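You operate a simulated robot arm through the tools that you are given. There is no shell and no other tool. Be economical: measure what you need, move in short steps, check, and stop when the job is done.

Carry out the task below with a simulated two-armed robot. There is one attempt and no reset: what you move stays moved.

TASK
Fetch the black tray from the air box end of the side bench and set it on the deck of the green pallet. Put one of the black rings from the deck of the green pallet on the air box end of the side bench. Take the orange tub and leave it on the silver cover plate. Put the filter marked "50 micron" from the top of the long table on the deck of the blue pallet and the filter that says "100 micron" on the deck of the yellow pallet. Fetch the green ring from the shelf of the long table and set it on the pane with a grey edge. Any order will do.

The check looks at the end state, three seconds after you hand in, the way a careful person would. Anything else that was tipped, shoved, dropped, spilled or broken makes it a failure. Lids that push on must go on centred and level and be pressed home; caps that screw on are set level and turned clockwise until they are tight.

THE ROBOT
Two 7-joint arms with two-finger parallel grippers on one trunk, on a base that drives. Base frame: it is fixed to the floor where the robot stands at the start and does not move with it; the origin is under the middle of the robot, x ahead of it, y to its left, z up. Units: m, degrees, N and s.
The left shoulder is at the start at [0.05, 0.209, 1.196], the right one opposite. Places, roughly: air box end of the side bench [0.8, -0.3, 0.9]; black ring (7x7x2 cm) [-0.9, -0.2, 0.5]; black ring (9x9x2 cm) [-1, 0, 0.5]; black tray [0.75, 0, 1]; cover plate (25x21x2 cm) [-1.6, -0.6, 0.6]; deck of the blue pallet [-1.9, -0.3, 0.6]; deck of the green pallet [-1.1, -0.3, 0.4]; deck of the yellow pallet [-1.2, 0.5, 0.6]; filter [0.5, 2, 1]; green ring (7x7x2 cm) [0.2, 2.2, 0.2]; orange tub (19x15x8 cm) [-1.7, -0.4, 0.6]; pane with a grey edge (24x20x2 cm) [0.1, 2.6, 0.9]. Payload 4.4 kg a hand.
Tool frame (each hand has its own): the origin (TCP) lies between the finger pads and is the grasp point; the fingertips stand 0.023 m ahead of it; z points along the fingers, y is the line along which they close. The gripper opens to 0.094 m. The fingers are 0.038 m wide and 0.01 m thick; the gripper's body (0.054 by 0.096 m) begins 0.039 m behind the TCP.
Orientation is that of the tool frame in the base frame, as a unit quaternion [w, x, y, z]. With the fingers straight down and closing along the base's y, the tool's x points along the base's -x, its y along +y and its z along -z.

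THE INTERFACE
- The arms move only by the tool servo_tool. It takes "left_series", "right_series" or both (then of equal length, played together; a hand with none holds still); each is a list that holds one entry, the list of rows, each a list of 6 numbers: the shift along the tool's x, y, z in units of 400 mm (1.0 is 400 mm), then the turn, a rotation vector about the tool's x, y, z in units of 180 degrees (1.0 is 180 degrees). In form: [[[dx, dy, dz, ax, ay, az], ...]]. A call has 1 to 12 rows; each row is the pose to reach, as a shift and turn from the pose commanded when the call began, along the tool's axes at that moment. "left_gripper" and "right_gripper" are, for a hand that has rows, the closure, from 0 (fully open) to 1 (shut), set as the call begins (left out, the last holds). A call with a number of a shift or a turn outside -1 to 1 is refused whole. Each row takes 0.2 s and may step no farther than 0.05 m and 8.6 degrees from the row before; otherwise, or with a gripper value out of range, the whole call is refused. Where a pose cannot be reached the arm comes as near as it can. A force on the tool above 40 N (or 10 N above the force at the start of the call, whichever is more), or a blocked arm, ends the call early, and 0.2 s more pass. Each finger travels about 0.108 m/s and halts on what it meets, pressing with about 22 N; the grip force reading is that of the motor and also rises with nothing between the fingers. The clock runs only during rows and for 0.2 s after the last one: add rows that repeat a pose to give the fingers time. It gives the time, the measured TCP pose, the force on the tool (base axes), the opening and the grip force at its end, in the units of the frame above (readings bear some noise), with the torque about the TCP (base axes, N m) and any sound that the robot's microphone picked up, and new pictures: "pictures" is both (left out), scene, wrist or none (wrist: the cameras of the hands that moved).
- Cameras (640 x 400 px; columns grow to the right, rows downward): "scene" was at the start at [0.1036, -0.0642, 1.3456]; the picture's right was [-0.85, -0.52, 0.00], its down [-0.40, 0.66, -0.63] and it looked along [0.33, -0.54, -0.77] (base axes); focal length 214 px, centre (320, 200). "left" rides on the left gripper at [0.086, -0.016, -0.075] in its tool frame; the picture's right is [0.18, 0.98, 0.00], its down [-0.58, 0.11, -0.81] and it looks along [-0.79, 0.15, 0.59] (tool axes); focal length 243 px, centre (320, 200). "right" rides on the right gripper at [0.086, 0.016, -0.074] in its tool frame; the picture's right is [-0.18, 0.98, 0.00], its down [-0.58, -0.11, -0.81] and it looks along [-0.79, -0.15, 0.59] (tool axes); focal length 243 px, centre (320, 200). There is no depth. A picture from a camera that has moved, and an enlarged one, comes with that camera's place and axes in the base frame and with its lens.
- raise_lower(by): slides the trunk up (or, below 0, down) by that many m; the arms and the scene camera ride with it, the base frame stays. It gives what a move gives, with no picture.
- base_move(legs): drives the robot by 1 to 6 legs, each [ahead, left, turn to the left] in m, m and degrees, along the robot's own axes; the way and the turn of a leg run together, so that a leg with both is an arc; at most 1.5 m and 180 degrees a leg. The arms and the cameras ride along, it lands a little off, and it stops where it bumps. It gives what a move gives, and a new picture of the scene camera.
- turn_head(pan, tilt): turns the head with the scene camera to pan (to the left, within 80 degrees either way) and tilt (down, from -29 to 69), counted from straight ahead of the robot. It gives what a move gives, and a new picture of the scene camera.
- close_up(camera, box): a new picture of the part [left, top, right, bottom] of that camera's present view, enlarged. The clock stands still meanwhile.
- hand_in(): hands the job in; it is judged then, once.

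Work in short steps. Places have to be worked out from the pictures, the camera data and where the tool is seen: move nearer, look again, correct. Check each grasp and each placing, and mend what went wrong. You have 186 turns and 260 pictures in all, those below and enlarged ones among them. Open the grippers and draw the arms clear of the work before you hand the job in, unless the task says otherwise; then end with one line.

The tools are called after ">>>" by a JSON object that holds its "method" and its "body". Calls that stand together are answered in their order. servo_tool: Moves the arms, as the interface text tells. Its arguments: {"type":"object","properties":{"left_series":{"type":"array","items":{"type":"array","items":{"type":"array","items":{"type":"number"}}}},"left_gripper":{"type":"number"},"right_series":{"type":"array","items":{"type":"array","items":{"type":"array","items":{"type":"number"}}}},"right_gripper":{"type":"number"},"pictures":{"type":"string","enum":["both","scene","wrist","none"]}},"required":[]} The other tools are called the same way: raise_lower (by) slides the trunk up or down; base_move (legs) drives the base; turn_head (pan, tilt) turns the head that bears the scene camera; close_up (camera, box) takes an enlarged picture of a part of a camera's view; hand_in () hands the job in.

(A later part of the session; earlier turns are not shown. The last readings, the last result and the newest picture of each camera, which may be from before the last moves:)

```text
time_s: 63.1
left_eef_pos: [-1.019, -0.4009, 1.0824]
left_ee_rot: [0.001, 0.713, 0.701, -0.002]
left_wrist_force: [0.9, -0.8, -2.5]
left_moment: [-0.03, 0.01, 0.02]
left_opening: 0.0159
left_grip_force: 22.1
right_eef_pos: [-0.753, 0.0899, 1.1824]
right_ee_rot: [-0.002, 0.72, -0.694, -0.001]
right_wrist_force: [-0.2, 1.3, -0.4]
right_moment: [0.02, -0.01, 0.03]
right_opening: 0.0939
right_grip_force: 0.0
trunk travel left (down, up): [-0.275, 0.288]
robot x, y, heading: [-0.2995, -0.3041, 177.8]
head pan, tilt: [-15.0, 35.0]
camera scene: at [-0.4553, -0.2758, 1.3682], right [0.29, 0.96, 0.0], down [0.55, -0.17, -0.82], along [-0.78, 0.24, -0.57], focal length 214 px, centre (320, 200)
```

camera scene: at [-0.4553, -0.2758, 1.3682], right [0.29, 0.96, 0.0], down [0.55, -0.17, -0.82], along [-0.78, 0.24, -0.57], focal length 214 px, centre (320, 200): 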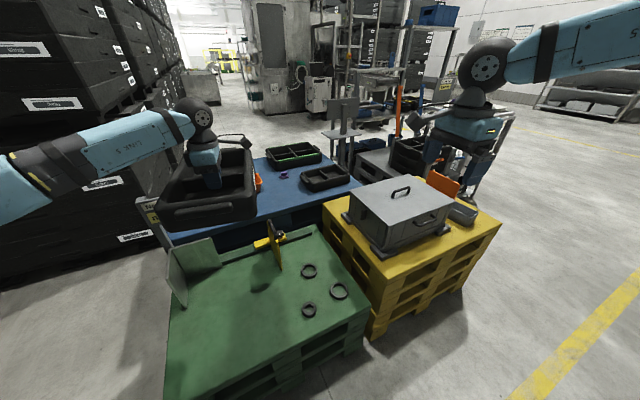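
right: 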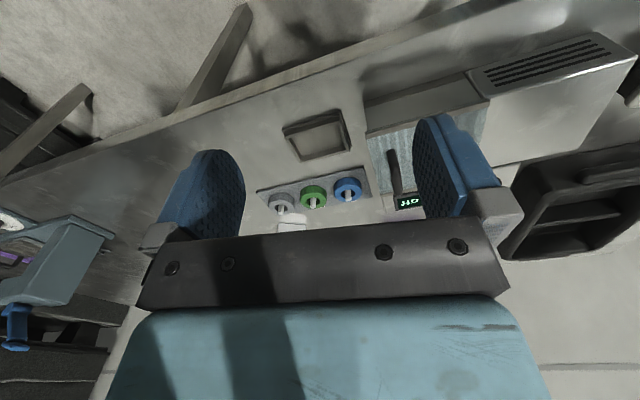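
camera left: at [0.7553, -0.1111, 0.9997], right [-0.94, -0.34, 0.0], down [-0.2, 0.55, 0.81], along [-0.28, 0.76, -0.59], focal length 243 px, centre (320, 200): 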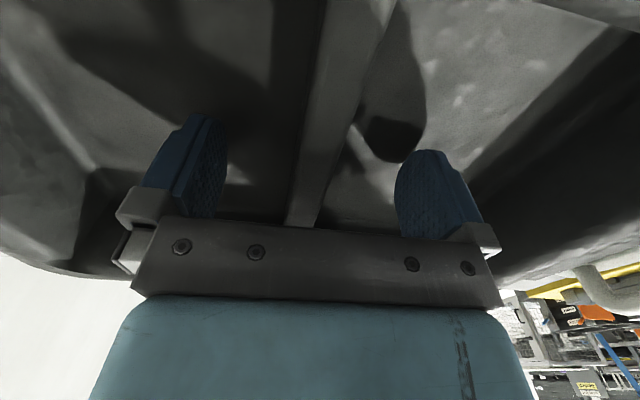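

I see the green deck: three black rings on its right, panels standing in the far left corner. The front-left area, around [-0.98, -0.5], is free for the tray. I shift the robot and lower the trunk.

>>> {"method": "base_move", "body": {"legs": [[0.08, 0.1, 0]]}}

>>> {"method": "raise_lower", "body": {"by": -0.27}}

>>> {"method": "turn_head", "body": {"pan": 10, "tilt": 50}}

```text
time_s: 64.6
left_eef_pos: [-1.1036, -0.4986, 1.0837]
left_ee_rot: [0.002, 0.714, 0.7, -0.001]
left_wrist_force: [-0.2, 0.1, -1.9]
left_moment: [0.0, 0.01, 0.05]
left_opening: 0.0158
left_grip_force: 22.4
right_eef_pos: [-0.838, -0.0078, 1.1829]
right_ee_rot: [-0.003, 0.72, -0.694, -0.001]
right_wrist_force: [-0.6, 0.8, 1.5]
right_moment: [0.0, 0.0, -0.01]
right_opening: 0.0941
right_grip_force: 0.0
trunk travel left (down, up): [-0.275, 0.288]
robot x, y, heading: [-0.3842, -0.403, 177.8]
head pan, tilt: [-15.0, 35.0]
camera scene: at [-0.5407, -0.3734, 1.3682], right [0.29, 0.96, 0.0], down [0.55, -0.17, -0.82], along [-0.78, 0.24, -0.57], focal length 214 px, centre (320, 200)
```

scene: 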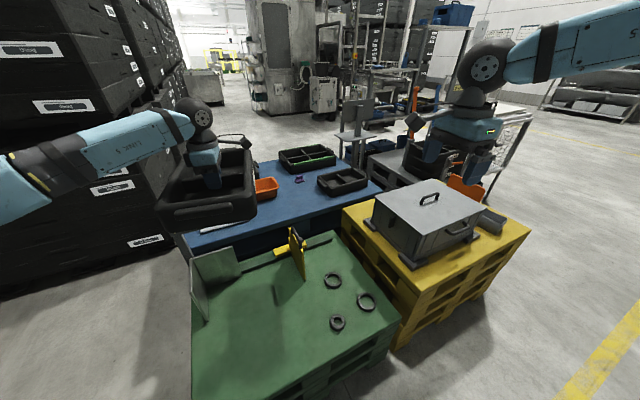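

```text
time_s: 67.4
left_eef_pos: [-1.1033, -0.4982, 0.8118]
left_ee_rot: [0.001, 0.714, 0.7, -0.001]
left_wrist_force: [0.1, 0.6, -2.3]
left_moment: [0.0, 0.05, 0.03]
left_opening: 0.0156
left_grip_force: 21.9
right_eef_pos: [-0.8386, -0.008, 0.9132]
right_ee_rot: [-0.001, 0.72, -0.694, 0.0]
right_wrist_force: [0.6, -0.1, 0.5]
right_moment: [0.0, 0.01, 0.01]
right_opening: 0.0941
right_grip_force: 0.1
trunk travel left (down, up): [-0.005, 0.558]
robot x, y, heading: [-0.3853, -0.4034, 177.7]
head pan, tilt: [-15.0, 35.0]
```

```text
time_s: 68.3
left_eef_pos: [-1.1046, -0.4988, 0.8139]
left_ee_rot: [0.002, 0.714, 0.7, -0.001]
left_wrist_force: [-0.6, -1.2, -2.4]
left_moment: [-0.04, 0.01, 0.01]
left_opening: 0.0158
left_grip_force: 22.6
right_eef_pos: [-0.8387, -0.0077, 0.9135]
right_ee_rot: [-0.001, 0.72, -0.694, 0.0]
right_wrist_force: [0.7, -0.3, 0.6]
right_moment: [-0.01, 0.01, -0.02]
right_opening: 0.0938
right_grip_force: 0.1
trunk travel left (down, up): [-0.005, 0.558]
robot x, y, heading: [-0.3861, -0.4045, 177.9]
head pan, tilt: [10.0, 50.0]
camera scene: at [-0.5327, -0.4098, 1.0765], right [-0.14, 0.99, 0.0], down [0.76, 0.11, -0.64], along [-0.64, -0.09, -0.77], focal length 214 px, centre (320, 200)
```

scene: 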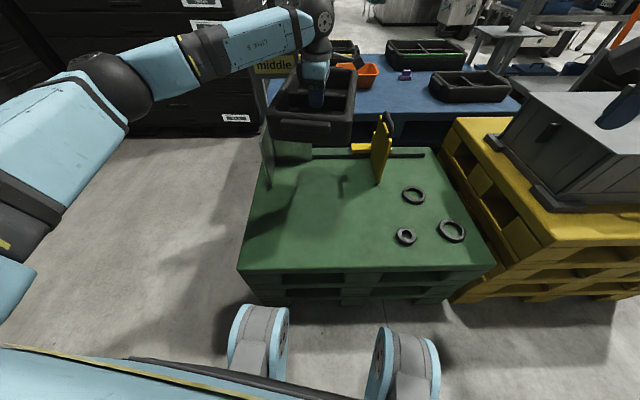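

Deck height triangulates to ~0.43. I bring the tray back over the free spot and lower it to about 3 cm above the expected contact.

>>> {"method": "servo_tool", "body": {"left_series": [[[0, 0.08, 0, 0, 0, 0], [0, 0.16, 0.02, 0, 0, 0], [0, 0.24, 0.1, 0, 0, 0], [0.01, 0.325, 0.18, 0, 0, 0], [0.01, 0.325, 0.3, 0, 0, 0], [0.01, 0.325, 0.42, 0, 0, 0], [0.01, 0.325, 0.54, 0, 0, 0], [0.01, 0.325, 0.64, 0, 0, 0], [0.01, 0.325, 0.7, 0, 0, 0]]], "pictures": "scene"}}

```text
time_s: 70.3
left_eef_pos: [-0.9723, -0.4957, 0.5324]
left_ee_rot: [0.001, 0.714, 0.701, -0.001]
left_wrist_force: [0.0, -0.3, -1.7]
left_moment: [-0.05, -0.02, -0.02]
left_opening: 0.0156
left_grip_force: 22.3
right_eef_pos: [-0.8382, -0.0085, 0.9122]
right_ee_rot: [-0.001, 0.719, -0.695, 0.0]
right_wrist_force: [-0.6, 0.0, -0.2]
right_moment: [-0.02, 0.01, -0.01]
right_opening: 0.0941
right_grip_force: 0.1
trunk travel left (down, up): [-0.005, 0.558]
robot x, y, heading: [-0.3833, -0.4042, 177.8]
head pan, tilt: [10.0, 50.0]
camera scene: at [-0.5327, -0.4099, 1.0765], right [-0.14, 0.99, 0.0], down [0.76, 0.11, -0.64], along [-0.64, -0.09, -0.77], focal length 214 px, centre (320, 200)
```

scene: 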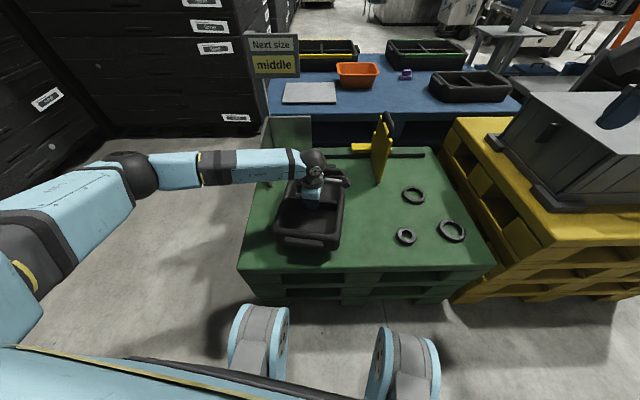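

There is a sign "Next size: middle" on the pallet; worth heeding for the ring. I lower the tray slowly until it touches.

>>> {"method": "servo_tool", "body": {"left_series": [[[0, 0, 0.02, 0, 0, 0], [0, 0, 0.04, 0, 0, 0], [0, 0, 0.06, 0, 0, 0], [0, 0, 0.08, 0, 0, 0], [0, 0, 0.09, 0, 0, 0], [0, 0, 0.1, 0, 0, 0]]], "pictures": "none"}}

```text
time_s: 71.7
left_eef_pos: [-0.9736, -0.4974, 0.4959]
left_ee_rot: [-0.001, 0.714, 0.7, -0.002]
left_wrist_force: [5.2, -0.5, 12.8]
left_moment: [-0.52, -0.2, 0.06]
left_opening: 0.0155
left_grip_force: 22.0
right_eef_pos: [-0.838, -0.0085, 0.9143]
right_ee_rot: [-0.002, 0.72, -0.694, -0.001]
right_wrist_force: [0.0, -0.3, 0.1]
right_moment: [0.01, 0.0, -0.02]
right_opening: 0.0939
right_grip_force: 0.1
trunk travel left (down, up): [-0.005, 0.558]
robot x, y, heading: [-0.388, -0.4049, 177.9]
head pan, tilt: [10.0, 50.0]
```

Contact at z 0.496. I release and lift straight out.

>>> {"method": "servo_tool", "body": {"left_series": [[[0, 0, -0.005, 0, 0, 0], [0, 0, -0.005, 0, 0, 0], [0, 0, -0.005, 0, 0, 0], [0, 0, -0.005, 0, 0, 0]]], "left_gripper": 0, "pictures": "none"}}

>>> {"method": "servo_tool", "body": {"left_series": [[[0, 0, -0.04, 0, 0, 0], [0, 0, -0.12, 0, 0, 0], [0, 0, -0.24, 0, 0, 0], [0, 0, -0.36, 0, 0, 0], [0, 0, -0.48, 0, 0, 0], [0, 0, -0.6, 0, 0, 0]]], "pictures": "scene"}}

```text
time_s: 72.7
left_eef_pos: [-0.9731, -0.498, 0.4958]
left_ee_rot: [0.001, 0.713, 0.701, -0.002]
left_wrist_force: [-0.7, -0.5, -0.2]
left_moment: [0.03, -0.01, 0.02]
left_opening: 0.0939
left_grip_force: 0.1
right_eef_pos: [-0.8379, -0.0076, 0.9121]
right_ee_rot: [0.0, 0.719, -0.695, -0.001]
right_wrist_force: [0.5, -0.1, -0.6]
right_moment: [0.0, -0.01, -0.02]
right_opening: 0.0943
right_grip_force: 0.0
trunk travel left (down, up): [-0.005, 0.558]
robot x, y, heading: [-0.3858, -0.4037, 177.8]
head pan, tilt: [10.0, 50.0]
```

```text
time_s: 74.1
left_eef_pos: [-0.9732, -0.4977, 0.7361]
left_ee_rot: [0.001, 0.714, 0.7, -0.001]
left_wrist_force: [-0.1, -0.5, -0.7]
left_moment: [0.0, -0.02, -0.01]
left_opening: 0.0941
left_grip_force: 0.0
right_eef_pos: [-0.8372, -0.008, 0.9134]
right_ee_rot: [-0.001, 0.719, -0.695, 0.0]
right_wrist_force: [-0.8, 0.7, 0.2]
right_moment: [-0.01, -0.01, -0.01]
right_opening: 0.094
right_grip_force: 0.1
trunk travel left (down, up): [-0.005, 0.558]
robot x, y, heading: [-0.3815, -0.4038, 178.0]
head pan, tilt: [10.0, 50.0]
camera scene: at [-0.5322, -0.4097, 1.0765], right [-0.14, 0.99, 0.0], down [0.76, 0.11, -0.64], along [-0.64, -0.09, -0.77], focal length 214 px, centre (320, 200)
```

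scene: 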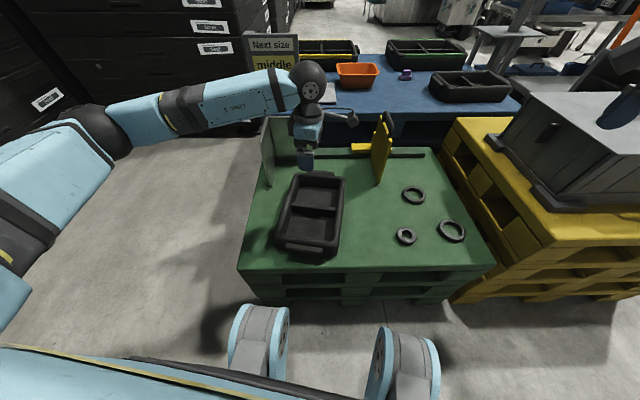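

Tray is on the green deck. Now I look closer at the rings.

>>> {"method": "close_up", "body": {"camera": "scene", "box": [340, 140, 500, 260]}}

>>> {"method": "turn_head", "body": {"pan": -20, "tilt": 45}}

```text
3.33 times, centred on (420, 200) of scene
camera zoom: at [-0.5322, -0.4097, 1.0765], right [-0.14, 0.99, 0.0], down [0.76, 0.11, -0.64], along [-0.64, -0.09, -0.77], focal length 715 px, centre (-13, 200)
```

zoom: 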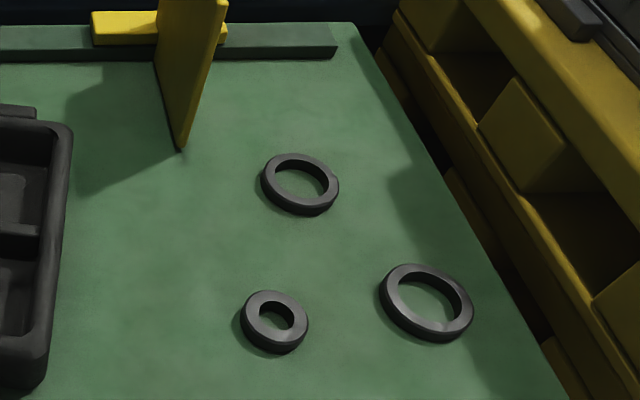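

```text
time_s: 75.0
left_eef_pos: [-0.9728, -0.4987, 0.7348]
left_ee_rot: [0.001, 0.714, 0.701, -0.001]
left_wrist_force: [0.3, -0.4, 0.0]
left_moment: [0.0, 0.02, -0.05]
left_opening: 0.0938
left_grip_force: 0.1
right_eef_pos: [-0.8382, -0.0074, 0.914]
right_ee_rot: [0.0, 0.719, -0.695, 0.0]
right_wrist_force: [-0.8, -0.2, 0.0]
right_moment: [-0.01, 0.0, 0.0]
right_opening: 0.0939
right_grip_force: 0.1
trunk travel left (down, up): [-0.005, 0.558]
robot x, y, heading: [-0.384, -0.4048, 177.9]
head pan, tilt: [-20.0, 45.0]
camera scene: at [-0.5316, -0.3687, 1.0834], right [0.38, 0.93, 0.0], down [0.66, -0.27, -0.71], along [-0.66, 0.27, -0.71], focal length 214 px, centre (320, 200)
```

scene: 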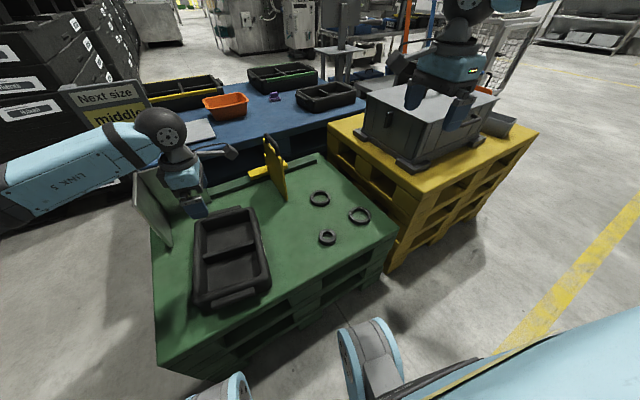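

The back ring (about [-1.14, -0.12]) is the middle one by both outer size and bore. I raise both hands clear and shift the robot right so the left hand can reach it.

>>> {"method": "servo_tool", "body": {"left_series": [[[0, 0.0, -0.1, 0, 0, 0], [0, 0.0, -0.2, 0, 0, 0], [0, 0.0, -0.3, 0, 0, 0], [0, 0, -0.35, 0, 0, 0]]], "right_series": [[[0, -0.06, -0.1, 0, 0, 0], [0, -0.12, -0.2, 0, 0, 0], [0, -0.18, -0.3, 0, 0, 0], [0, -0.25, -0.4, 0, 0, 0]]], "pictures": "none"}}

>>> {"method": "base_move", "body": {"legs": [[0, -0.375, 0], [0.13, 0, 0]]}}

>>> {"method": "turn_head", "body": {"pan": 5, "tilt": 50}}

```text
time_s: 76.0
left_eef_pos: [-0.9705, -0.4975, 0.8748]
left_ee_rot: [0.0, 0.714, 0.7, -0.002]
left_wrist_force: [-0.1, 0.2, -0.1]
left_moment: [0.01, 0.01, 0.02]
left_opening: 0.0939
left_grip_force: 0.1
right_eef_pos: [-0.7363, -0.0052, 1.076]
right_ee_rot: [-0.001, 0.719, -0.695, -0.001]
right_wrist_force: [-0.5, -0.8, -0.1]
right_moment: [0.01, 0.02, -0.03]
right_opening: 0.094
right_grip_force: 0.0
trunk travel left (down, up): [-0.005, 0.558]
robot x, y, heading: [-0.3837, -0.4032, 178.2]
head pan, tilt: [-20.0, 45.0]
```

```text
time_s: 80.8
left_eef_pos: [-1.0876, -0.1318, 0.8756]
left_ee_rot: [0.001, 0.708, 0.706, -0.001]
left_wrist_force: [0.2, -0.6, 0.0]
left_moment: [0.01, -0.03, 0.02]
left_opening: 0.0937
left_grip_force: 0.1
right_eef_pos: [-0.8617, 0.3628, 1.0765]
right_ee_rot: [-0.001, 0.724, -0.69, -0.001]
right_wrist_force: [0.0, 0.0, 0.2]
right_moment: [-0.04, 0.01, -0.01]
right_opening: 0.0943
right_grip_force: 0.0
trunk travel left (down, up): [-0.005, 0.558]
robot x, y, heading: [-0.5023, -0.0331, 178.8]
head pan, tilt: [-20.0, 45.0]
camera scene: at [-0.6495, 0.0029, 1.0835], right [0.36, 0.93, 0.0], down [0.66, -0.26, -0.71], along [-0.66, 0.26, -0.71], focal length 214 px, centre (320, 200)
```

scene: 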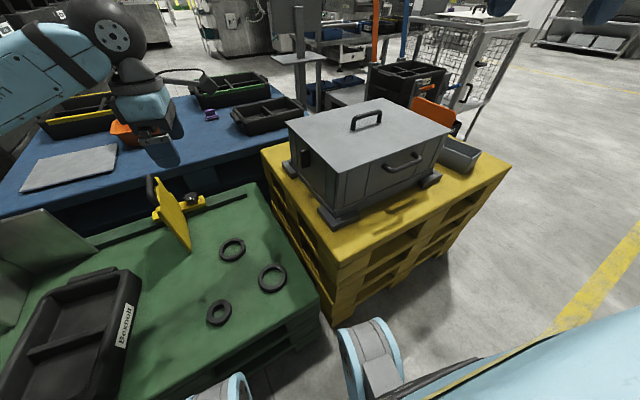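

```text
time_s: 81.6
left_eef_pos: [-1.0897, -0.1311, 0.8754]
left_ee_rot: [0.002, 0.709, 0.706, -0.001]
left_wrist_force: [0.3, -0.5, 1.0]
left_moment: [-0.02, -0.01, 0.01]
left_opening: 0.0942
left_grip_force: 0.1
right_eef_pos: [-0.8623, 0.3633, 1.0748]
right_ee_rot: [-0.002, 0.724, -0.689, -0.001]
right_wrist_force: [-0.4, 0.2, 0.1]
right_moment: [0.02, 0.0, -0.02]
right_opening: 0.094
right_grip_force: 0.1
trunk travel left (down, up): [-0.005, 0.558]
robot x, y, heading: [-0.5018, -0.0295, 178.8]
head pan, tilt: [5.0, 50.0]
camera scene: at [-0.6511, -0.0316, 1.0765], right [-0.06, 1.0, 0.0], down [0.76, 0.05, -0.64], along [-0.64, -0.04, -0.77], focal length 214 px, centre (320, 200)
```

scene: 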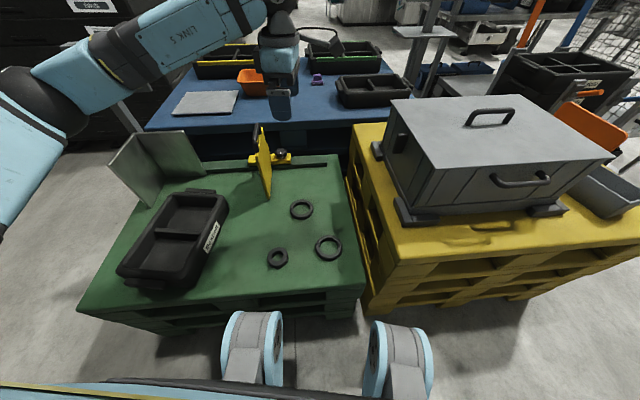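

I lower the left hand above the near side of the middle ring with the fingers half open, then look.

>>> {"method": "servo_tool", "body": {"left_series": [[[0, 0, 0.1, 0, 0, 0], [0.015, -0.02, 0.2, 0, 0, 0], [0.015, -0.02, 0.3, 0, 0, 0], [0.015, -0.02, 0.4, 0, 0, 0], [0.015, -0.02, 0.5, 0, 0, 0], [0.015, -0.02, 0.6, 0, 0, 0], [0.015, -0.02, 0.69, 0, 0, 0], [0.015, -0.02, 0.75, 0, 0, 0]]], "left_gripper": 0.45, "pictures": "wrist"}}

>>> {"method": "close_up", "body": {"camera": "scene", "box": [220, 130, 380, 280]}}

```text
time_s: 83.4
left_eef_pos: [-1.0957, -0.1267, 0.574]
left_ee_rot: [0.001, 0.708, 0.706, -0.001]
left_wrist_force: [-0.2, 0.2, 0.4]
left_moment: [0.01, -0.01, 0.02]
left_opening: 0.0517
left_grip_force: 0.2
right_eef_pos: [-0.8634, 0.3633, 1.0773]
right_ee_rot: [-0.002, 0.724, -0.69, 0.0]
right_wrist_force: [-1.0, -0.1, -0.4]
right_moment: [-0.01, -0.01, 0.02]
right_opening: 0.0942
right_grip_force: 0.1
trunk travel left (down, up): [-0.005, 0.558]
robot x, y, heading: [-0.5042, -0.0284, 178.9]
head pan, tilt: [5.0, 50.0]
camera left: at [-1.1113, -0.041, 0.649], right [0.98, 0.18, 0.0], down [0.11, -0.58, 0.81], along [0.15, -0.79, -0.59], focal length 243 px, centre (320, 200)
```

left: 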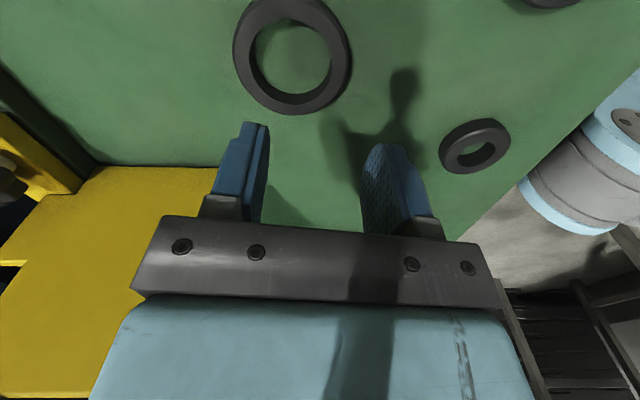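

```text
2.67 times, centred on (300, 205) of scene
camera zoom: at [-0.6512, -0.0317, 1.0765], right [-0.07, 1.0, 0.0], down [0.76, 0.05, -0.64], along [-0.64, -0.04, -0.77], focal length 572 px, centre (373, 187)
```

zoom: 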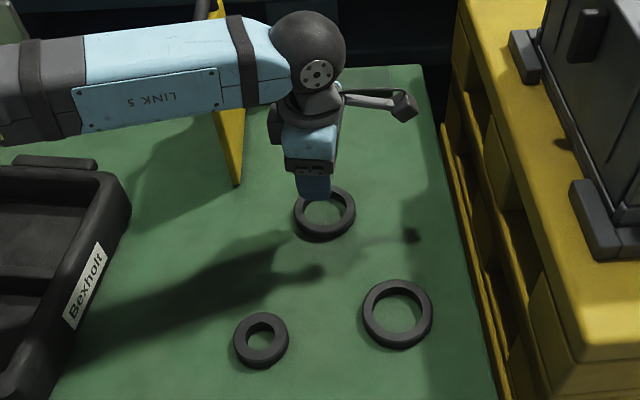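

The ring centre is about [-1.117, -0.126], 9 cm outside with a 6 cm bore. I shift 13 mm and descend with one finger inside the bore and one outside.

>>> {"method": "servo_tool", "body": {"left_series": [[[0, 0.032, 0.05, 0, 0, 0], [0, 0.032, 0.12, 0, 0, 0], [0, 0.032, 0.19, 0, 0, 0], [0, 0.032, 0.24, 0, 0, 0], [0, 0.032, 0.265, 0, 0, 0], [0, 0.032, 0.285, 0, 0, 0], [0, 0.032, 0.295, 0, 0, 0]]], "pictures": "wrist"}}

>>> {"method": "close_up", "body": {"camera": "scene", "box": [260, 160, 340, 230]}}

```text
time_s: 84.8
left_eef_pos: [-1.0845, -0.1279, 0.4733]
left_ee_rot: [-0.003, 0.708, 0.706, -0.002]
left_wrist_force: [9.8, -6.3, 24.3]
left_moment: [-0.1, -1.05, -0.45]
left_opening: 0.0561
left_grip_force: 4.6
right_eef_pos: [-0.8607, 0.3626, 1.0753]
right_ee_rot: [-0.001, 0.725, -0.689, -0.001]
right_wrist_force: [1.1, 0.4, 1.7]
right_moment: [-0.02, 0.0, 0.0]
right_opening: 0.0941
right_grip_force: 0.1
trunk travel left (down, up): [-0.005, 0.558]
robot x, y, heading: [-0.502, -0.0296, 178.6]
head pan, tilt: [5.0, 50.0]
stopped in row 6 (left hand): the force on the tool passed its limit at 48 N (the readings are from after the stop); the commanded pose is now the measured one
camera left: at [-1.1002, -0.0415, 0.5482], right [0.98, 0.18, -0.01], down [0.11, -0.58, 0.81], along [0.14, -0.79, -0.59], focal length 243 px, centre (320, 200)
```

left: 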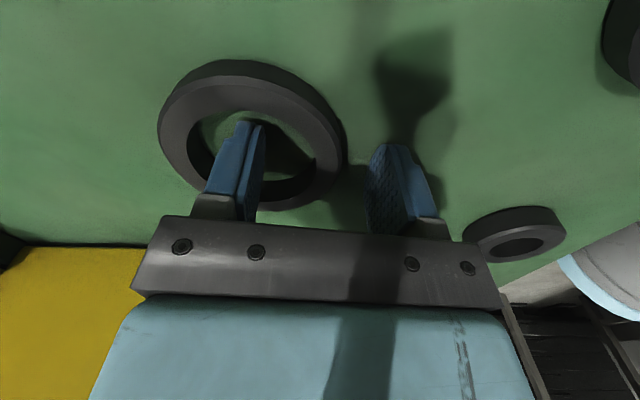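

```text
5.71 times, centred on (300, 195) of scene
camera zoom: at [-0.6495, -0.032, 1.0771], right [-0.07, 1.0, 0.0], down [0.76, 0.05, -0.64], along [-0.64, -0.04, -0.76], focal length 1226 px, centre (434, 229)
```

zoom: 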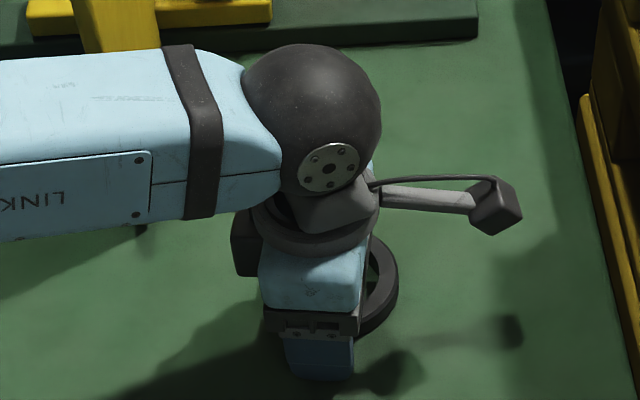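

The outer fingertip touched the deck (so the deck is near 0.45). I raise slightly, centre sideways 6 mm, and close.

>>> {"method": "servo_tool", "body": {"left_series": [[[0, 0, -0.012, 0, 0, 0], [0.015, 0, -0.012, 0, 0, 0]]], "pictures": "wrist"}}

>>> {"method": "servo_tool", "body": {"left_series": [[[0, 0, 0, 0, 0, 0], [0, 0, 0, 0, 0, 0], [0, 0, 0, 0, 0, 0], [0, 0, 0, 0, 0, 0]]], "left_gripper": 1, "pictures": "wrist"}}

```text
time_s: 85.4
left_eef_pos: [-1.0869, -0.1212, 0.4757]
left_ee_rot: [-0.001, 0.708, 0.706, -0.002]
left_wrist_force: [-0.2, 0.5, -1.0]
left_moment: [0.02, 0.04, 0.01]
left_opening: 0.0514
left_grip_force: 0.0
right_eef_pos: [-0.8626, 0.3622, 1.0742]
right_ee_rot: [-0.001, 0.723, -0.69, 0.0]
right_wrist_force: [-0.4, 0.8, -0.3]
right_moment: [0.02, 0.01, -0.01]
right_opening: 0.0938
right_grip_force: 0.0
trunk travel left (down, up): [-0.005, 0.558]
robot x, y, heading: [-0.5003, -0.0308, 178.8]
head pan, tilt: [5.0, 50.0]
camera left: at [-1.101, -0.0357, 0.5492], right [0.98, 0.18, -0.01], down [0.11, -0.58, 0.81], along [0.14, -0.79, -0.59], focal length 243 px, centre (320, 200)
```

left: 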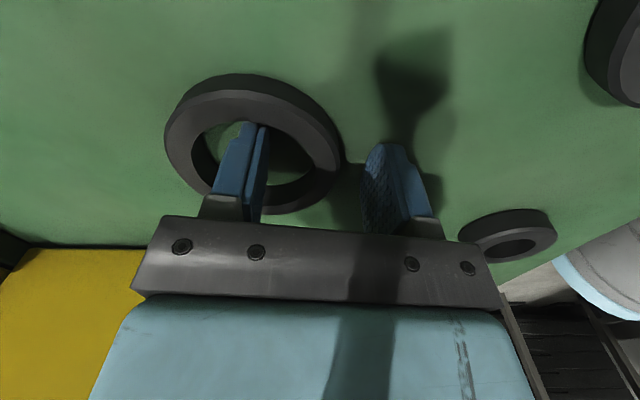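

```text
time_s: 86.4
left_eef_pos: [-1.0857, -0.1226, 0.4749]
left_ee_rot: [-0.002, 0.708, 0.706, -0.002]
left_wrist_force: [0.6, -0.2, 0.2]
left_moment: [-0.01, -0.03, -0.02]
left_opening: 0.018
left_grip_force: 21.5
right_eef_pos: [-0.8633, 0.3628, 1.0766]
right_ee_rot: [-0.001, 0.724, -0.69, 0.0]
right_wrist_force: [0.6, -0.5, 0.3]
right_moment: [0.0, -0.03, -0.02]
right_opening: 0.0938
right_grip_force: 0.1
trunk travel left (down, up): [-0.005, 0.558]
robot x, y, heading: [-0.499, -0.0281, 178.9]
head pan, tilt: [5.0, 50.0]
camera left: at [-1.101, -0.0358, 0.5498], right [0.98, 0.18, -0.01], down [0.11, -0.58, 0.81], along [0.14, -0.79, -0.59], focal length 243 px, centre (320, 200)
```

left: 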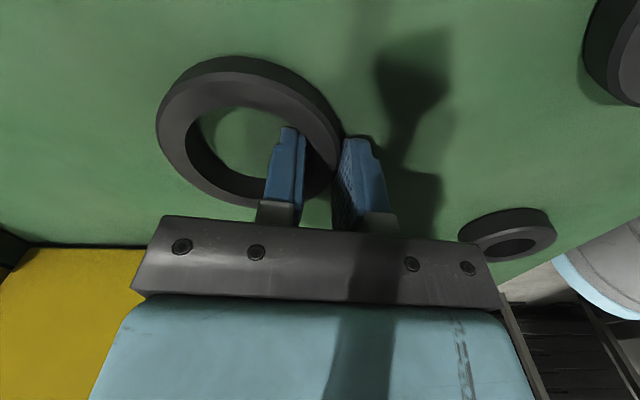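

Gripped on the ring wall (opening 18 mm). I lift and check.

>>> {"method": "servo_tool", "body": {"left_series": [[[0, 0, -0.05, 0, 0, 0], [0, 0, -0.12, 0, 0, 0], [0, 0, -0.24, 0, 0, 0], [0, 0, -0.36, 0, 0, 0], [0, 0, -0.48, 0, 0, 0], [0, 0, -0.6, 0, 0, 0], [0, 0, -0.72, 0, 0, 0], [0, 0, -0.84, 0, 0, 0]]], "pictures": "both"}}

```text
time_s: 88.2
left_eef_pos: [-1.0849, -0.1193, 0.814]
left_ee_rot: [-0.001, 0.709, 0.705, -0.002]
left_wrist_force: [-0.1, -0.4, -0.2]
left_moment: [-0.02, 0.0, 0.03]
left_opening: 0.0181
left_grip_force: 22.4
right_eef_pos: [-0.8625, 0.3635, 1.0774]
right_ee_rot: [0.0, 0.724, -0.69, -0.001]
right_wrist_force: [-0.3, 0.0, 0.2]
right_moment: [0.0, 0.01, 0.0]
right_opening: 0.0939
right_grip_force: 0.0
trunk travel left (down, up): [-0.005, 0.558]
robot x, y, heading: [-0.5047, -0.0343, 178.9]
head pan, tilt: [5.0, 50.0]
camera scene: at [-0.6507, -0.0317, 1.0765], right [-0.07, 1.0, 0.0], down [0.76, 0.05, -0.64], along [-0.64, -0.04, -0.77], focal length 214 px, centre (320, 200)
camera left: at [-1.0987, -0.0333, 0.8891], right [0.98, 0.18, -0.01], down [0.11, -0.58, 0.81], along [0.14, -0.79, -0.59], focal length 243 px, centre (320, 200)
```

scene: 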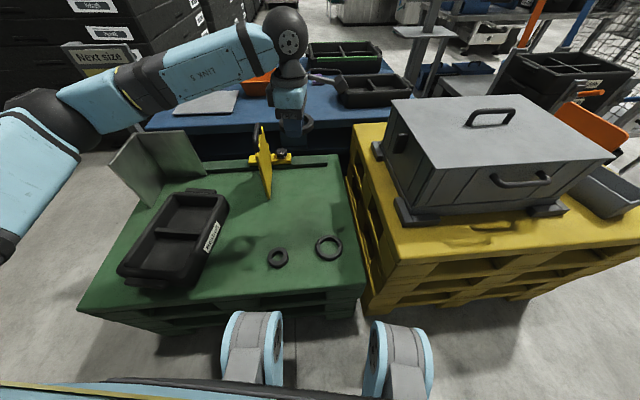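
left: 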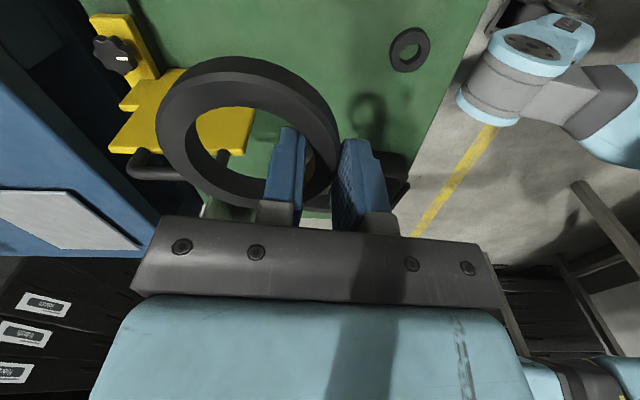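

The ring is held level. I raise the trunk, back off, turn around and go back to the bench.

>>> {"method": "raise_lower", "body": {"by": 0.27}}

>>> {"method": "base_move", "body": {"legs": [[-0.35, 0, 0], [0, 0, -170], [0, -0.24, 0], [0.13, 0, 0]]}}

>>> {"method": "turn_head", "body": {"pan": 10, "tilt": 45}}

```text
time_s: 90.9
left_eef_pos: [-1.0838, -0.1203, 1.083]
left_ee_rot: [-0.001, 0.708, 0.706, -0.002]
left_wrist_force: [0.2, -0.5, 0.0]
left_moment: [0.01, -0.01, 0.01]
left_opening: 0.018
left_grip_force: 22.1
right_eef_pos: [-0.863, 0.3622, 1.3458]
right_ee_rot: [-0.001, 0.724, -0.689, 0.0]
right_wrist_force: [-0.4, -0.6, 0.3]
right_moment: [0.0, 0.02, -0.01]
right_opening: 0.094
right_grip_force: 0.0
trunk travel left (down, up): [-0.275, 0.288]
robot x, y, heading: [-0.5024, -0.026, 178.6]
head pan, tilt: [5.0, 50.0]
```

```text
time_s: 103.2
left_eef_pos: [0.5585, -0.0476, 1.0834]
left_ee_rot: [-0.002, 0.77, -0.638, 0.001]
left_wrist_force: [0.9, -0.9, -0.7]
left_moment: [0.01, 0.04, -0.02]
left_opening: 0.018
left_grip_force: 22.1
right_eef_pos: [0.4317, -0.5632, 1.3459]
right_ee_rot: [0.001, 0.617, 0.787, -0.002]
right_wrist_force: [0.1, -0.4, -0.5]
right_moment: [-0.02, -0.03, -0.01]
right_opening: 0.094
right_grip_force: 0.0
trunk travel left (down, up): [-0.275, 0.288]
robot x, y, heading: [0.0016, -0.2454, 9.5]
head pan, tilt: [5.0, 50.0]
camera scene: at [0.143, -0.2133, 1.3465], right [0.25, -0.97, 0.0], down [-0.74, -0.19, -0.64], along [0.62, 0.16, -0.77], focal length 214 px, centre (320, 200)
```

scene: 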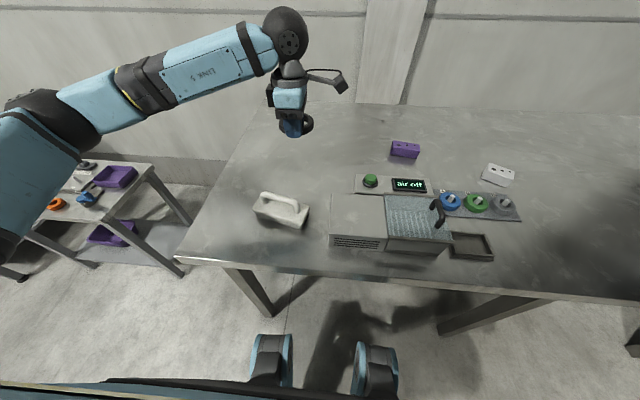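

```text
time_s: 103.9
left_eef_pos: [0.5589, -0.0462, 1.0842]
left_ee_rot: [-0.003, 0.77, -0.639, 0.001]
left_wrist_force: [0.4, 0.6, -1.4]
left_moment: [-0.04, 0.01, 0.02]
left_opening: 0.018
left_grip_force: 22.1
right_eef_pos: [0.4321, -0.5625, 1.3452]
right_ee_rot: [0.001, 0.617, 0.787, -0.002]
right_wrist_force: [-0.4, 0.2, -0.9]
right_moment: [0.0, -0.01, 0.02]
right_opening: 0.0939
right_grip_force: 0.0
trunk travel left (down, up): [-0.275, 0.288]
robot x, y, heading: [0.0094, -0.2426, 9.7]
head pan, tilt: [10.0, 45.0]
camera scene: at [0.1453, -0.2054, 1.3533], right [0.34, -0.94, 0.0], down [-0.67, -0.24, -0.71], along [0.67, 0.24, -0.71], focal length 214 px, centre (320, 200)
```

scene: 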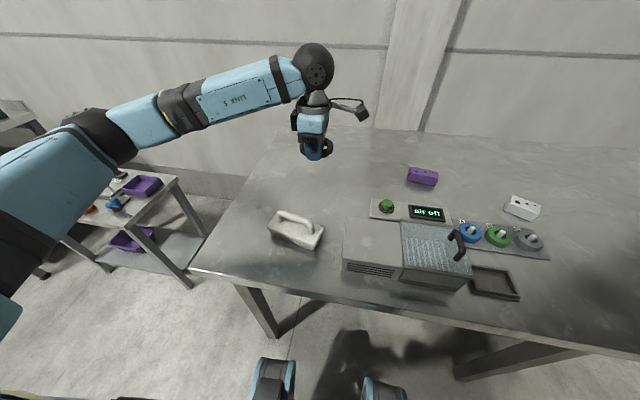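

Area is clear. I move forward to x≈0.68 and lower towards the bench.

>>> {"method": "servo_tool", "body": {"left_series": [[[0.018, -0.1, 0, 0, 0, 0], [0.036, -0.2, 0, 0, 0, 0], [0.054, -0.295, 0.05, 0, 0, 0], [0.054, -0.295, 0.15, 0, 0, 0], [0.054, -0.295, 0.25, 0, 0, 0], [0.054, -0.295, 0.35, 0, 0, 0], [0.054, -0.295, 0.39, 0, 0, 0]]], "pictures": "none"}}

>>> {"method": "servo_tool", "body": {"left_series": [[[0, 0, 0.01, 0, 0, 0], [0, 0, 0.02, 0, 0, 0], [0, 0, 0.03, 0, 0, 0], [0, 0, 0.04, 0, 0, 0], [0, 0, 0.05, 0, 0, 0], [0, 0, 0.06, 0, 0, 0], [0, 0, 0.065, 0, 0, 0]]], "pictures": "both"}}

```text
time_s: 105.5
left_eef_pos: [0.6786, -0.0474, 0.9271]
left_ee_rot: [-0.003, 0.769, -0.639, 0.001]
left_wrist_force: [-0.1, 0.3, 0.1]
left_moment: [0.01, 0.04, -0.01]
left_opening: 0.0179
left_grip_force: 22.2
right_eef_pos: [0.4322, -0.5623, 1.3464]
right_ee_rot: [0.001, 0.618, 0.786, -0.001]
right_wrist_force: [0.4, -0.6, 0.3]
right_moment: [0.02, -0.04, 0.01]
right_opening: 0.0938
right_grip_force: 0.0
trunk travel left (down, up): [-0.275, 0.288]
robot x, y, heading: [0.0096, -0.2473, 9.4]
head pan, tilt: [10.0, 45.0]
```

```text
time_s: 107.1
left_eef_pos: [0.6782, -0.0488, 0.9049]
left_ee_rot: [-0.003, 0.769, -0.639, 0.004]
left_wrist_force: [3.8, 0.3, 15.1]
left_moment: [0.12, 0.04, -0.02]
left_opening: 0.018
left_grip_force: 22.1
right_eef_pos: [0.4304, -0.5638, 1.3459]
right_ee_rot: [0.001, 0.618, 0.786, -0.001]
right_wrist_force: [0.1, -0.5, 0.0]
right_moment: [-0.01, -0.01, -0.01]
right_opening: 0.0939
right_grip_force: 0.0
trunk travel left (down, up): [-0.275, 0.288]
robot x, y, heading: [0.006, -0.2446, 9.6]
head pan, tilt: [10.0, 45.0]
camera scene: at [0.1437, -0.2062, 1.3539], right [0.34, -0.94, 0.0], down [-0.67, -0.24, -0.71], along [0.67, 0.24, -0.71], focal length 214 px, centre (320, 200)
camera left: at [0.711, -0.1301, 0.9798], right [-0.93, -0.36, -0.01], down [-0.22, 0.55, 0.81], along [-0.29, 0.75, -0.59], focal length 243 px, centre (320, 200)
```

scene: 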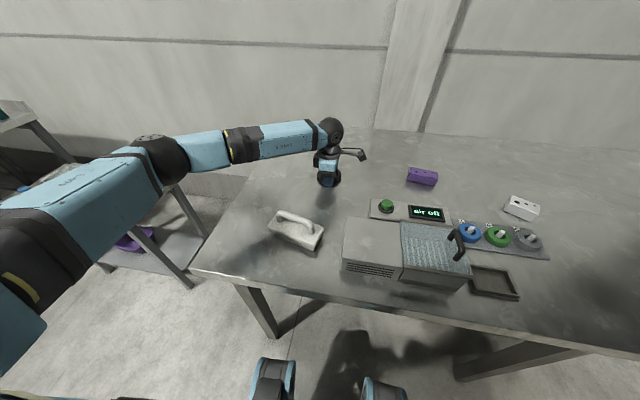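
left: 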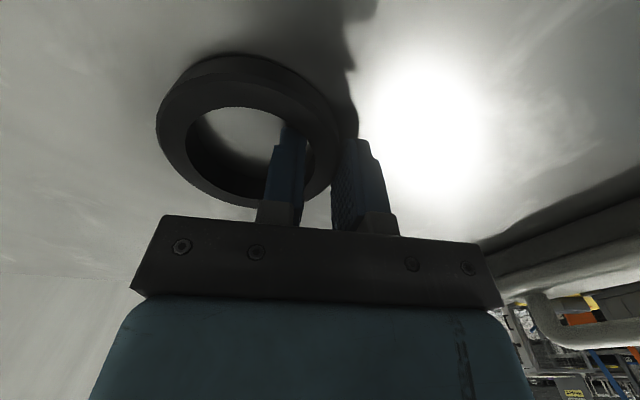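

The ring rests on the bench. I open part-way so the inner finger doesn't push the bore, then lift out.

>>> {"method": "servo_tool", "body": {"left_series": [[[0, 0, -0.004, 0, 0, 0], [0, 0, -0.004, 0, 0, 0], [0, 0, -0.004, 0, 0, 0]]], "left_gripper": 0.5, "pictures": "none"}}

>>> {"method": "servo_tool", "body": {"left_series": [[[0, 0, -0.04, 0, 0, 0], [0, 0, -0.12, 0, 0, 0], [0, 0, -0.24, 0, 0, 0], [0, 0, -0.36, 0, 0, 0], [0, 0, -0.48, 0, 0, 0]]], "pictures": "scene"}}

```text
time_s: 107.9
left_eef_pos: [0.679, -0.0459, 0.9022]
left_ee_rot: [-0.003, 0.77, -0.638, 0.0]
left_wrist_force: [3.7, 0.6, 3.0]
left_moment: [-0.09, 0.01, 0.08]
left_opening: 0.0455
left_grip_force: 0.1
right_eef_pos: [0.4318, -0.5627, 1.3453]
right_ee_rot: [0.002, 0.617, 0.787, -0.001]
right_wrist_force: [0.5, 0.1, 0.2]
right_moment: [-0.03, 0.0, -0.01]
right_opening: 0.0939
right_grip_force: 0.1
trunk travel left (down, up): [-0.275, 0.288]
robot x, y, heading: [0.0061, -0.2457, 9.6]
head pan, tilt: [10.0, 45.0]
```

```text
time_s: 109.1
left_eef_pos: [0.6785, -0.0477, 1.0966]
left_ee_rot: [-0.003, 0.77, -0.638, 0.001]
left_wrist_force: [-0.8, -0.5, -0.2]
left_moment: [-0.01, 0.03, 0.02]
left_opening: 0.047
left_grip_force: 0.0
right_eef_pos: [0.4312, -0.5632, 1.3468]
right_ee_rot: [0.001, 0.618, 0.786, 0.0]
right_wrist_force: [-0.5, -0.7, 0.0]
right_moment: [0.01, -0.02, 0.0]
right_opening: 0.094
right_grip_force: 0.0
trunk travel left (down, up): [-0.275, 0.288]
robot x, y, heading: [0.004, -0.2447, 9.4]
head pan, tilt: [10.0, 45.0]
camera scene: at [0.1442, -0.2062, 1.3535], right [0.34, -0.94, 0.0], down [-0.67, -0.24, -0.71], along [0.67, 0.24, -0.71], focal length 214 px, centre (320, 200)
```

scene: 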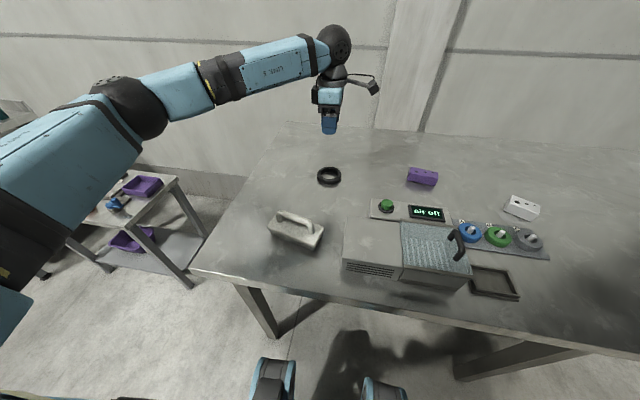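

The black ring lies flat on the bench. Next the long table: I retract and raise the left hand, then back off and turn to face along the corridor, going in stages.

>>> {"method": "servo_tool", "body": {"left_series": [[[0, 0.1, -0.07, 0, 0, 0], [0, 0.2, -0.14, 0, 0, 0], [0, 0.3, -0.21, 0, 0, 0], [0, 0.4, -0.28, 0, 0, 0], [0, 0.5, -0.35, 0, 0, 0], [0, 0.6, -0.42, 0, 0, 0], [0, 0.7, -0.49, 0, 0, 0]]], "left_gripper": 0, "pictures": "none"}}

>>> {"method": "base_move", "body": {"legs": [[-0.33, 0, 0], [0, 0, 82], [1.3, 0, 0]]}}

>>> {"method": "turn_head", "body": {"pan": -30, "tilt": 25}}

```text
time_s: 110.7
left_eef_pos: [0.4026, -0.1006, 1.2896]
left_ee_rot: [-0.003, 0.769, -0.639, 0.002]
left_wrist_force: [-0.1, 0.4, -1.0]
left_moment: [0.04, -0.01, -0.02]
left_opening: 0.094
left_grip_force: 0.1
right_eef_pos: [0.4305, -0.5639, 1.3463]
right_ee_rot: [0.0, 0.618, 0.786, 0.0]
right_wrist_force: [0.2, -0.3, 0.2]
right_moment: [0.02, 0.0, -0.02]
right_opening: 0.0941
right_grip_force: 0.0
trunk travel left (down, up): [-0.275, 0.288]
robot x, y, heading: [0.004, -0.2451, 9.7]
head pan, tilt: [10.0, 45.0]
```

```text
time_s: 122.4
left_eef_pos: [-0.4733, 1.3782, 1.2884]
left_ee_rot: [-0.003, 0.999, 0.036, -0.002]
left_wrist_force: [-0.3, -0.1, -0.1]
left_moment: [0.03, -0.01, -0.06]
left_opening: 0.094
left_grip_force: 0.1
right_eef_pos: [-0.0096, 1.3536, 1.3452]
right_ee_rot: [0.002, -0.063, 0.998, 0.0]
right_wrist_force: [-0.2, 0.8, -0.5]
right_moment: [0.0, -0.01, 0.01]
right_opening: 0.0939
right_grip_force: 0.1
trunk travel left (down, up): [-0.275, 0.288]
robot x, y, heading: [-0.3725, 0.9667, 93.1]
head pan, tilt: [10.0, 45.0]
camera scene: at [-0.399, 1.1126, 1.3534], right [0.97, 0.23, 0.0], down [0.16, -0.69, -0.71], along [-0.16, 0.69, -0.71], focal length 214 px, centre (320, 200)
```

scene: 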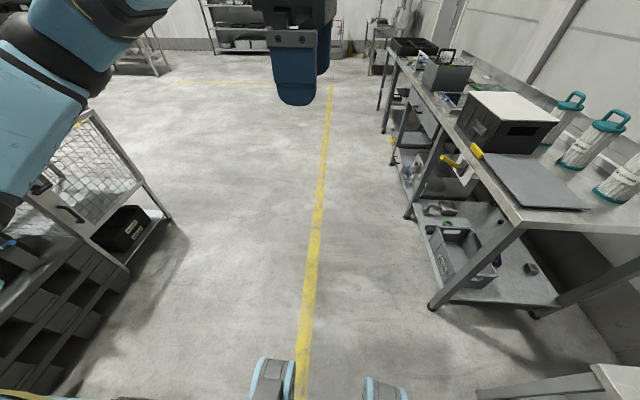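

```text
time_s: 123.5
left_eef_pos: [-0.4721, 1.3784, 1.2891]
left_ee_rot: [-0.002, 0.999, 0.037, -0.002]
left_wrist_force: [0.3, 0.1, 0.7]
left_moment: [0.01, -0.02, 0.01]
left_opening: 0.094
left_grip_force: 0.0
right_eef_pos: [-0.0097, 1.3538, 1.346]
right_ee_rot: [0.002, -0.063, 0.998, -0.001]
right_wrist_force: [0.9, -0.1, 0.8]
right_moment: [-0.03, 0.0, 0.02]
right_opening: 0.0942
right_grip_force: 0.0
trunk travel left (down, up): [-0.275, 0.288]
robot x, y, heading: [-0.3729, 0.9644, 93.4]
head pan, tilt: [-30.0, 25.0]
camera scene: at [-0.339, 1.1156, 1.384], right [0.89, -0.45, 0.0], down [-0.19, -0.38, -0.91], along [0.41, 0.81, -0.42], focal length 214 px, centre (320, 200)
```

scene: 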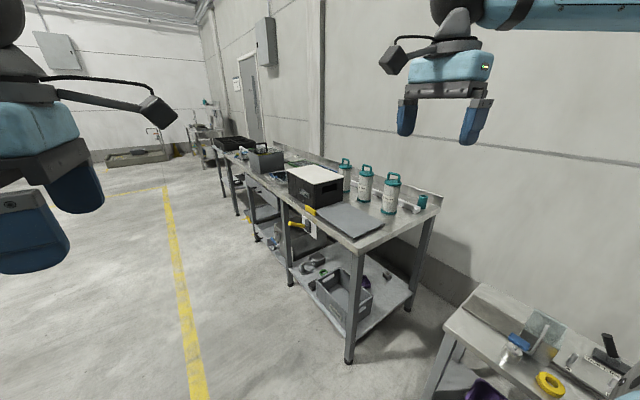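

The filters are the canisters with teal handles. I zoom in on them and on the shelf.

>>> {"method": "close_up", "body": {"camera": "scene", "box": [270, 140, 450, 260]}}

>>> {"method": "close_up", "body": {"camera": "scene", "box": [230, 220, 430, 350]}}

```text
3.33 times, centred on (360, 200) of scene
camera zoom: at [-0.339, 1.1156, 1.384], right [0.89, -0.45, 0.0], down [-0.19, -0.38, -0.91], along [0.41, 0.81, -0.42], focal length 715 px, centre (187, 200)
```

zoom: 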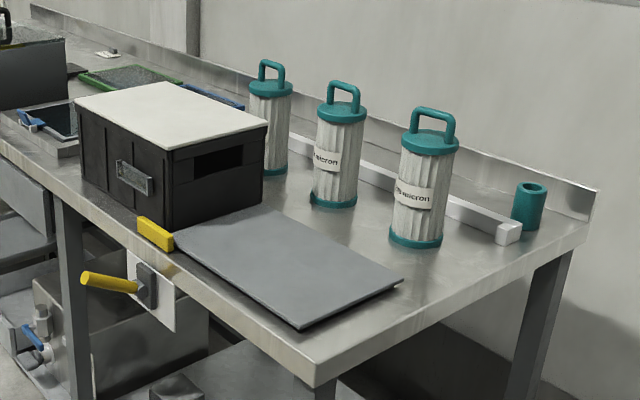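

```text
3.08 times, centred on (330, 285) of scene
camera zoom: at [-0.339, 1.1156, 1.384], right [0.89, -0.45, 0.0], down [-0.19, -0.38, -0.91], along [0.41, 0.81, -0.42], focal length 660 px, centre (289, -62)
```

zoom: 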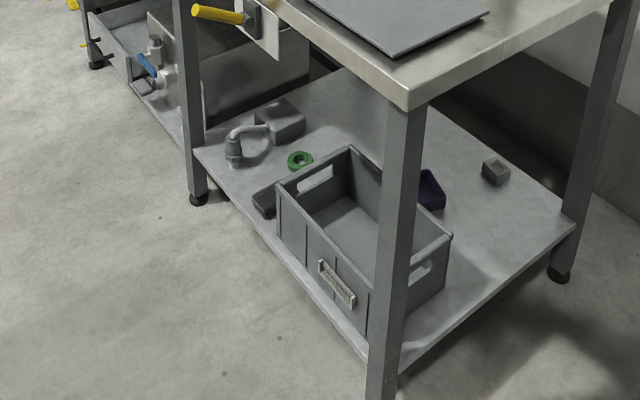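

Three filters stand in a row; their labels are turned toward the room. I drive on and turn to face the table.

>>> {"method": "base_move", "body": {"legs": [[0.8, 0, 0], [0, 0, -83]]}}

>>> {"method": "turn_head", "body": {"pan": 0, "tilt": 30}}

```text
time_s: 131.2
left_eef_pos: [-0.0273, 1.9186, 1.2893]
left_ee_rot: [-0.002, 0.781, -0.624, 0.001]
left_wrist_force: [-0.4, -0.7, 0.1]
left_moment: [0.0, -0.01, -0.03]
left_opening: 0.0942
left_grip_force: 0.1
right_eef_pos: [0.0156, 1.4584, 1.3458]
right_ee_rot: [0.002, 0.603, 0.798, -0.001]
right_wrist_force: [0.1, 0.3, -0.8]
right_moment: [-0.02, 0.02, 0.0]
right_opening: 0.0942
right_grip_force: 0.1
trunk travel left (down, up): [-0.275, 0.288]
robot x, y, heading: [-0.4198, 1.7639, 11.9]
head pan, tilt: [-30.0, 25.0]
camera scene: at [-0.2709, 1.7458, 1.384], right [-0.31, -0.95, 0.0], down [-0.4, 0.13, -0.91], along [0.86, -0.28, -0.42], focal length 214 px, centre (320, 200)
```

scene: 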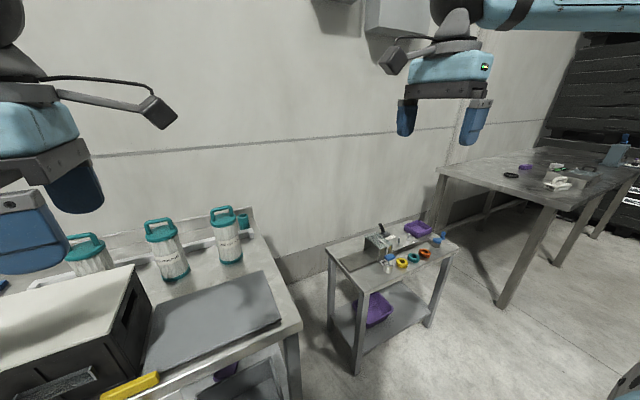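

```text
time_s: 132.2
left_eef_pos: [-0.0277, 1.9199, 1.2886]
left_ee_rot: [-0.003, 0.781, -0.624, 0.001]
left_wrist_force: [0.1, 0.0, 0.1]
left_moment: [0.0, 0.02, -0.04]
left_opening: 0.094
left_grip_force: 0.0
right_eef_pos: [0.0157, 1.4577, 1.3457]
right_ee_rot: [0.0, 0.603, 0.798, -0.001]
right_wrist_force: [-0.5, 0.9, -0.2]
right_moment: [0.0, 0.02, -0.01]
right_opening: 0.0938
right_grip_force: 0.0
trunk travel left (down, up): [-0.275, 0.288]
robot x, y, heading: [-0.4254, 1.7611, 11.7]
head pan, tilt: [0.0, 30.0]
camera scene: at [-0.2698, 1.793, 1.376], right [0.2, -0.98, 0.0], down [-0.49, -0.1, -0.87], along [0.85, 0.18, -0.5], focal length 214 px, centre (320, 200)
```

scene: 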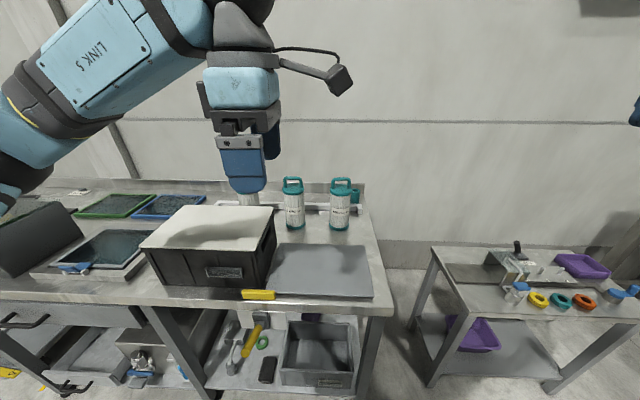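

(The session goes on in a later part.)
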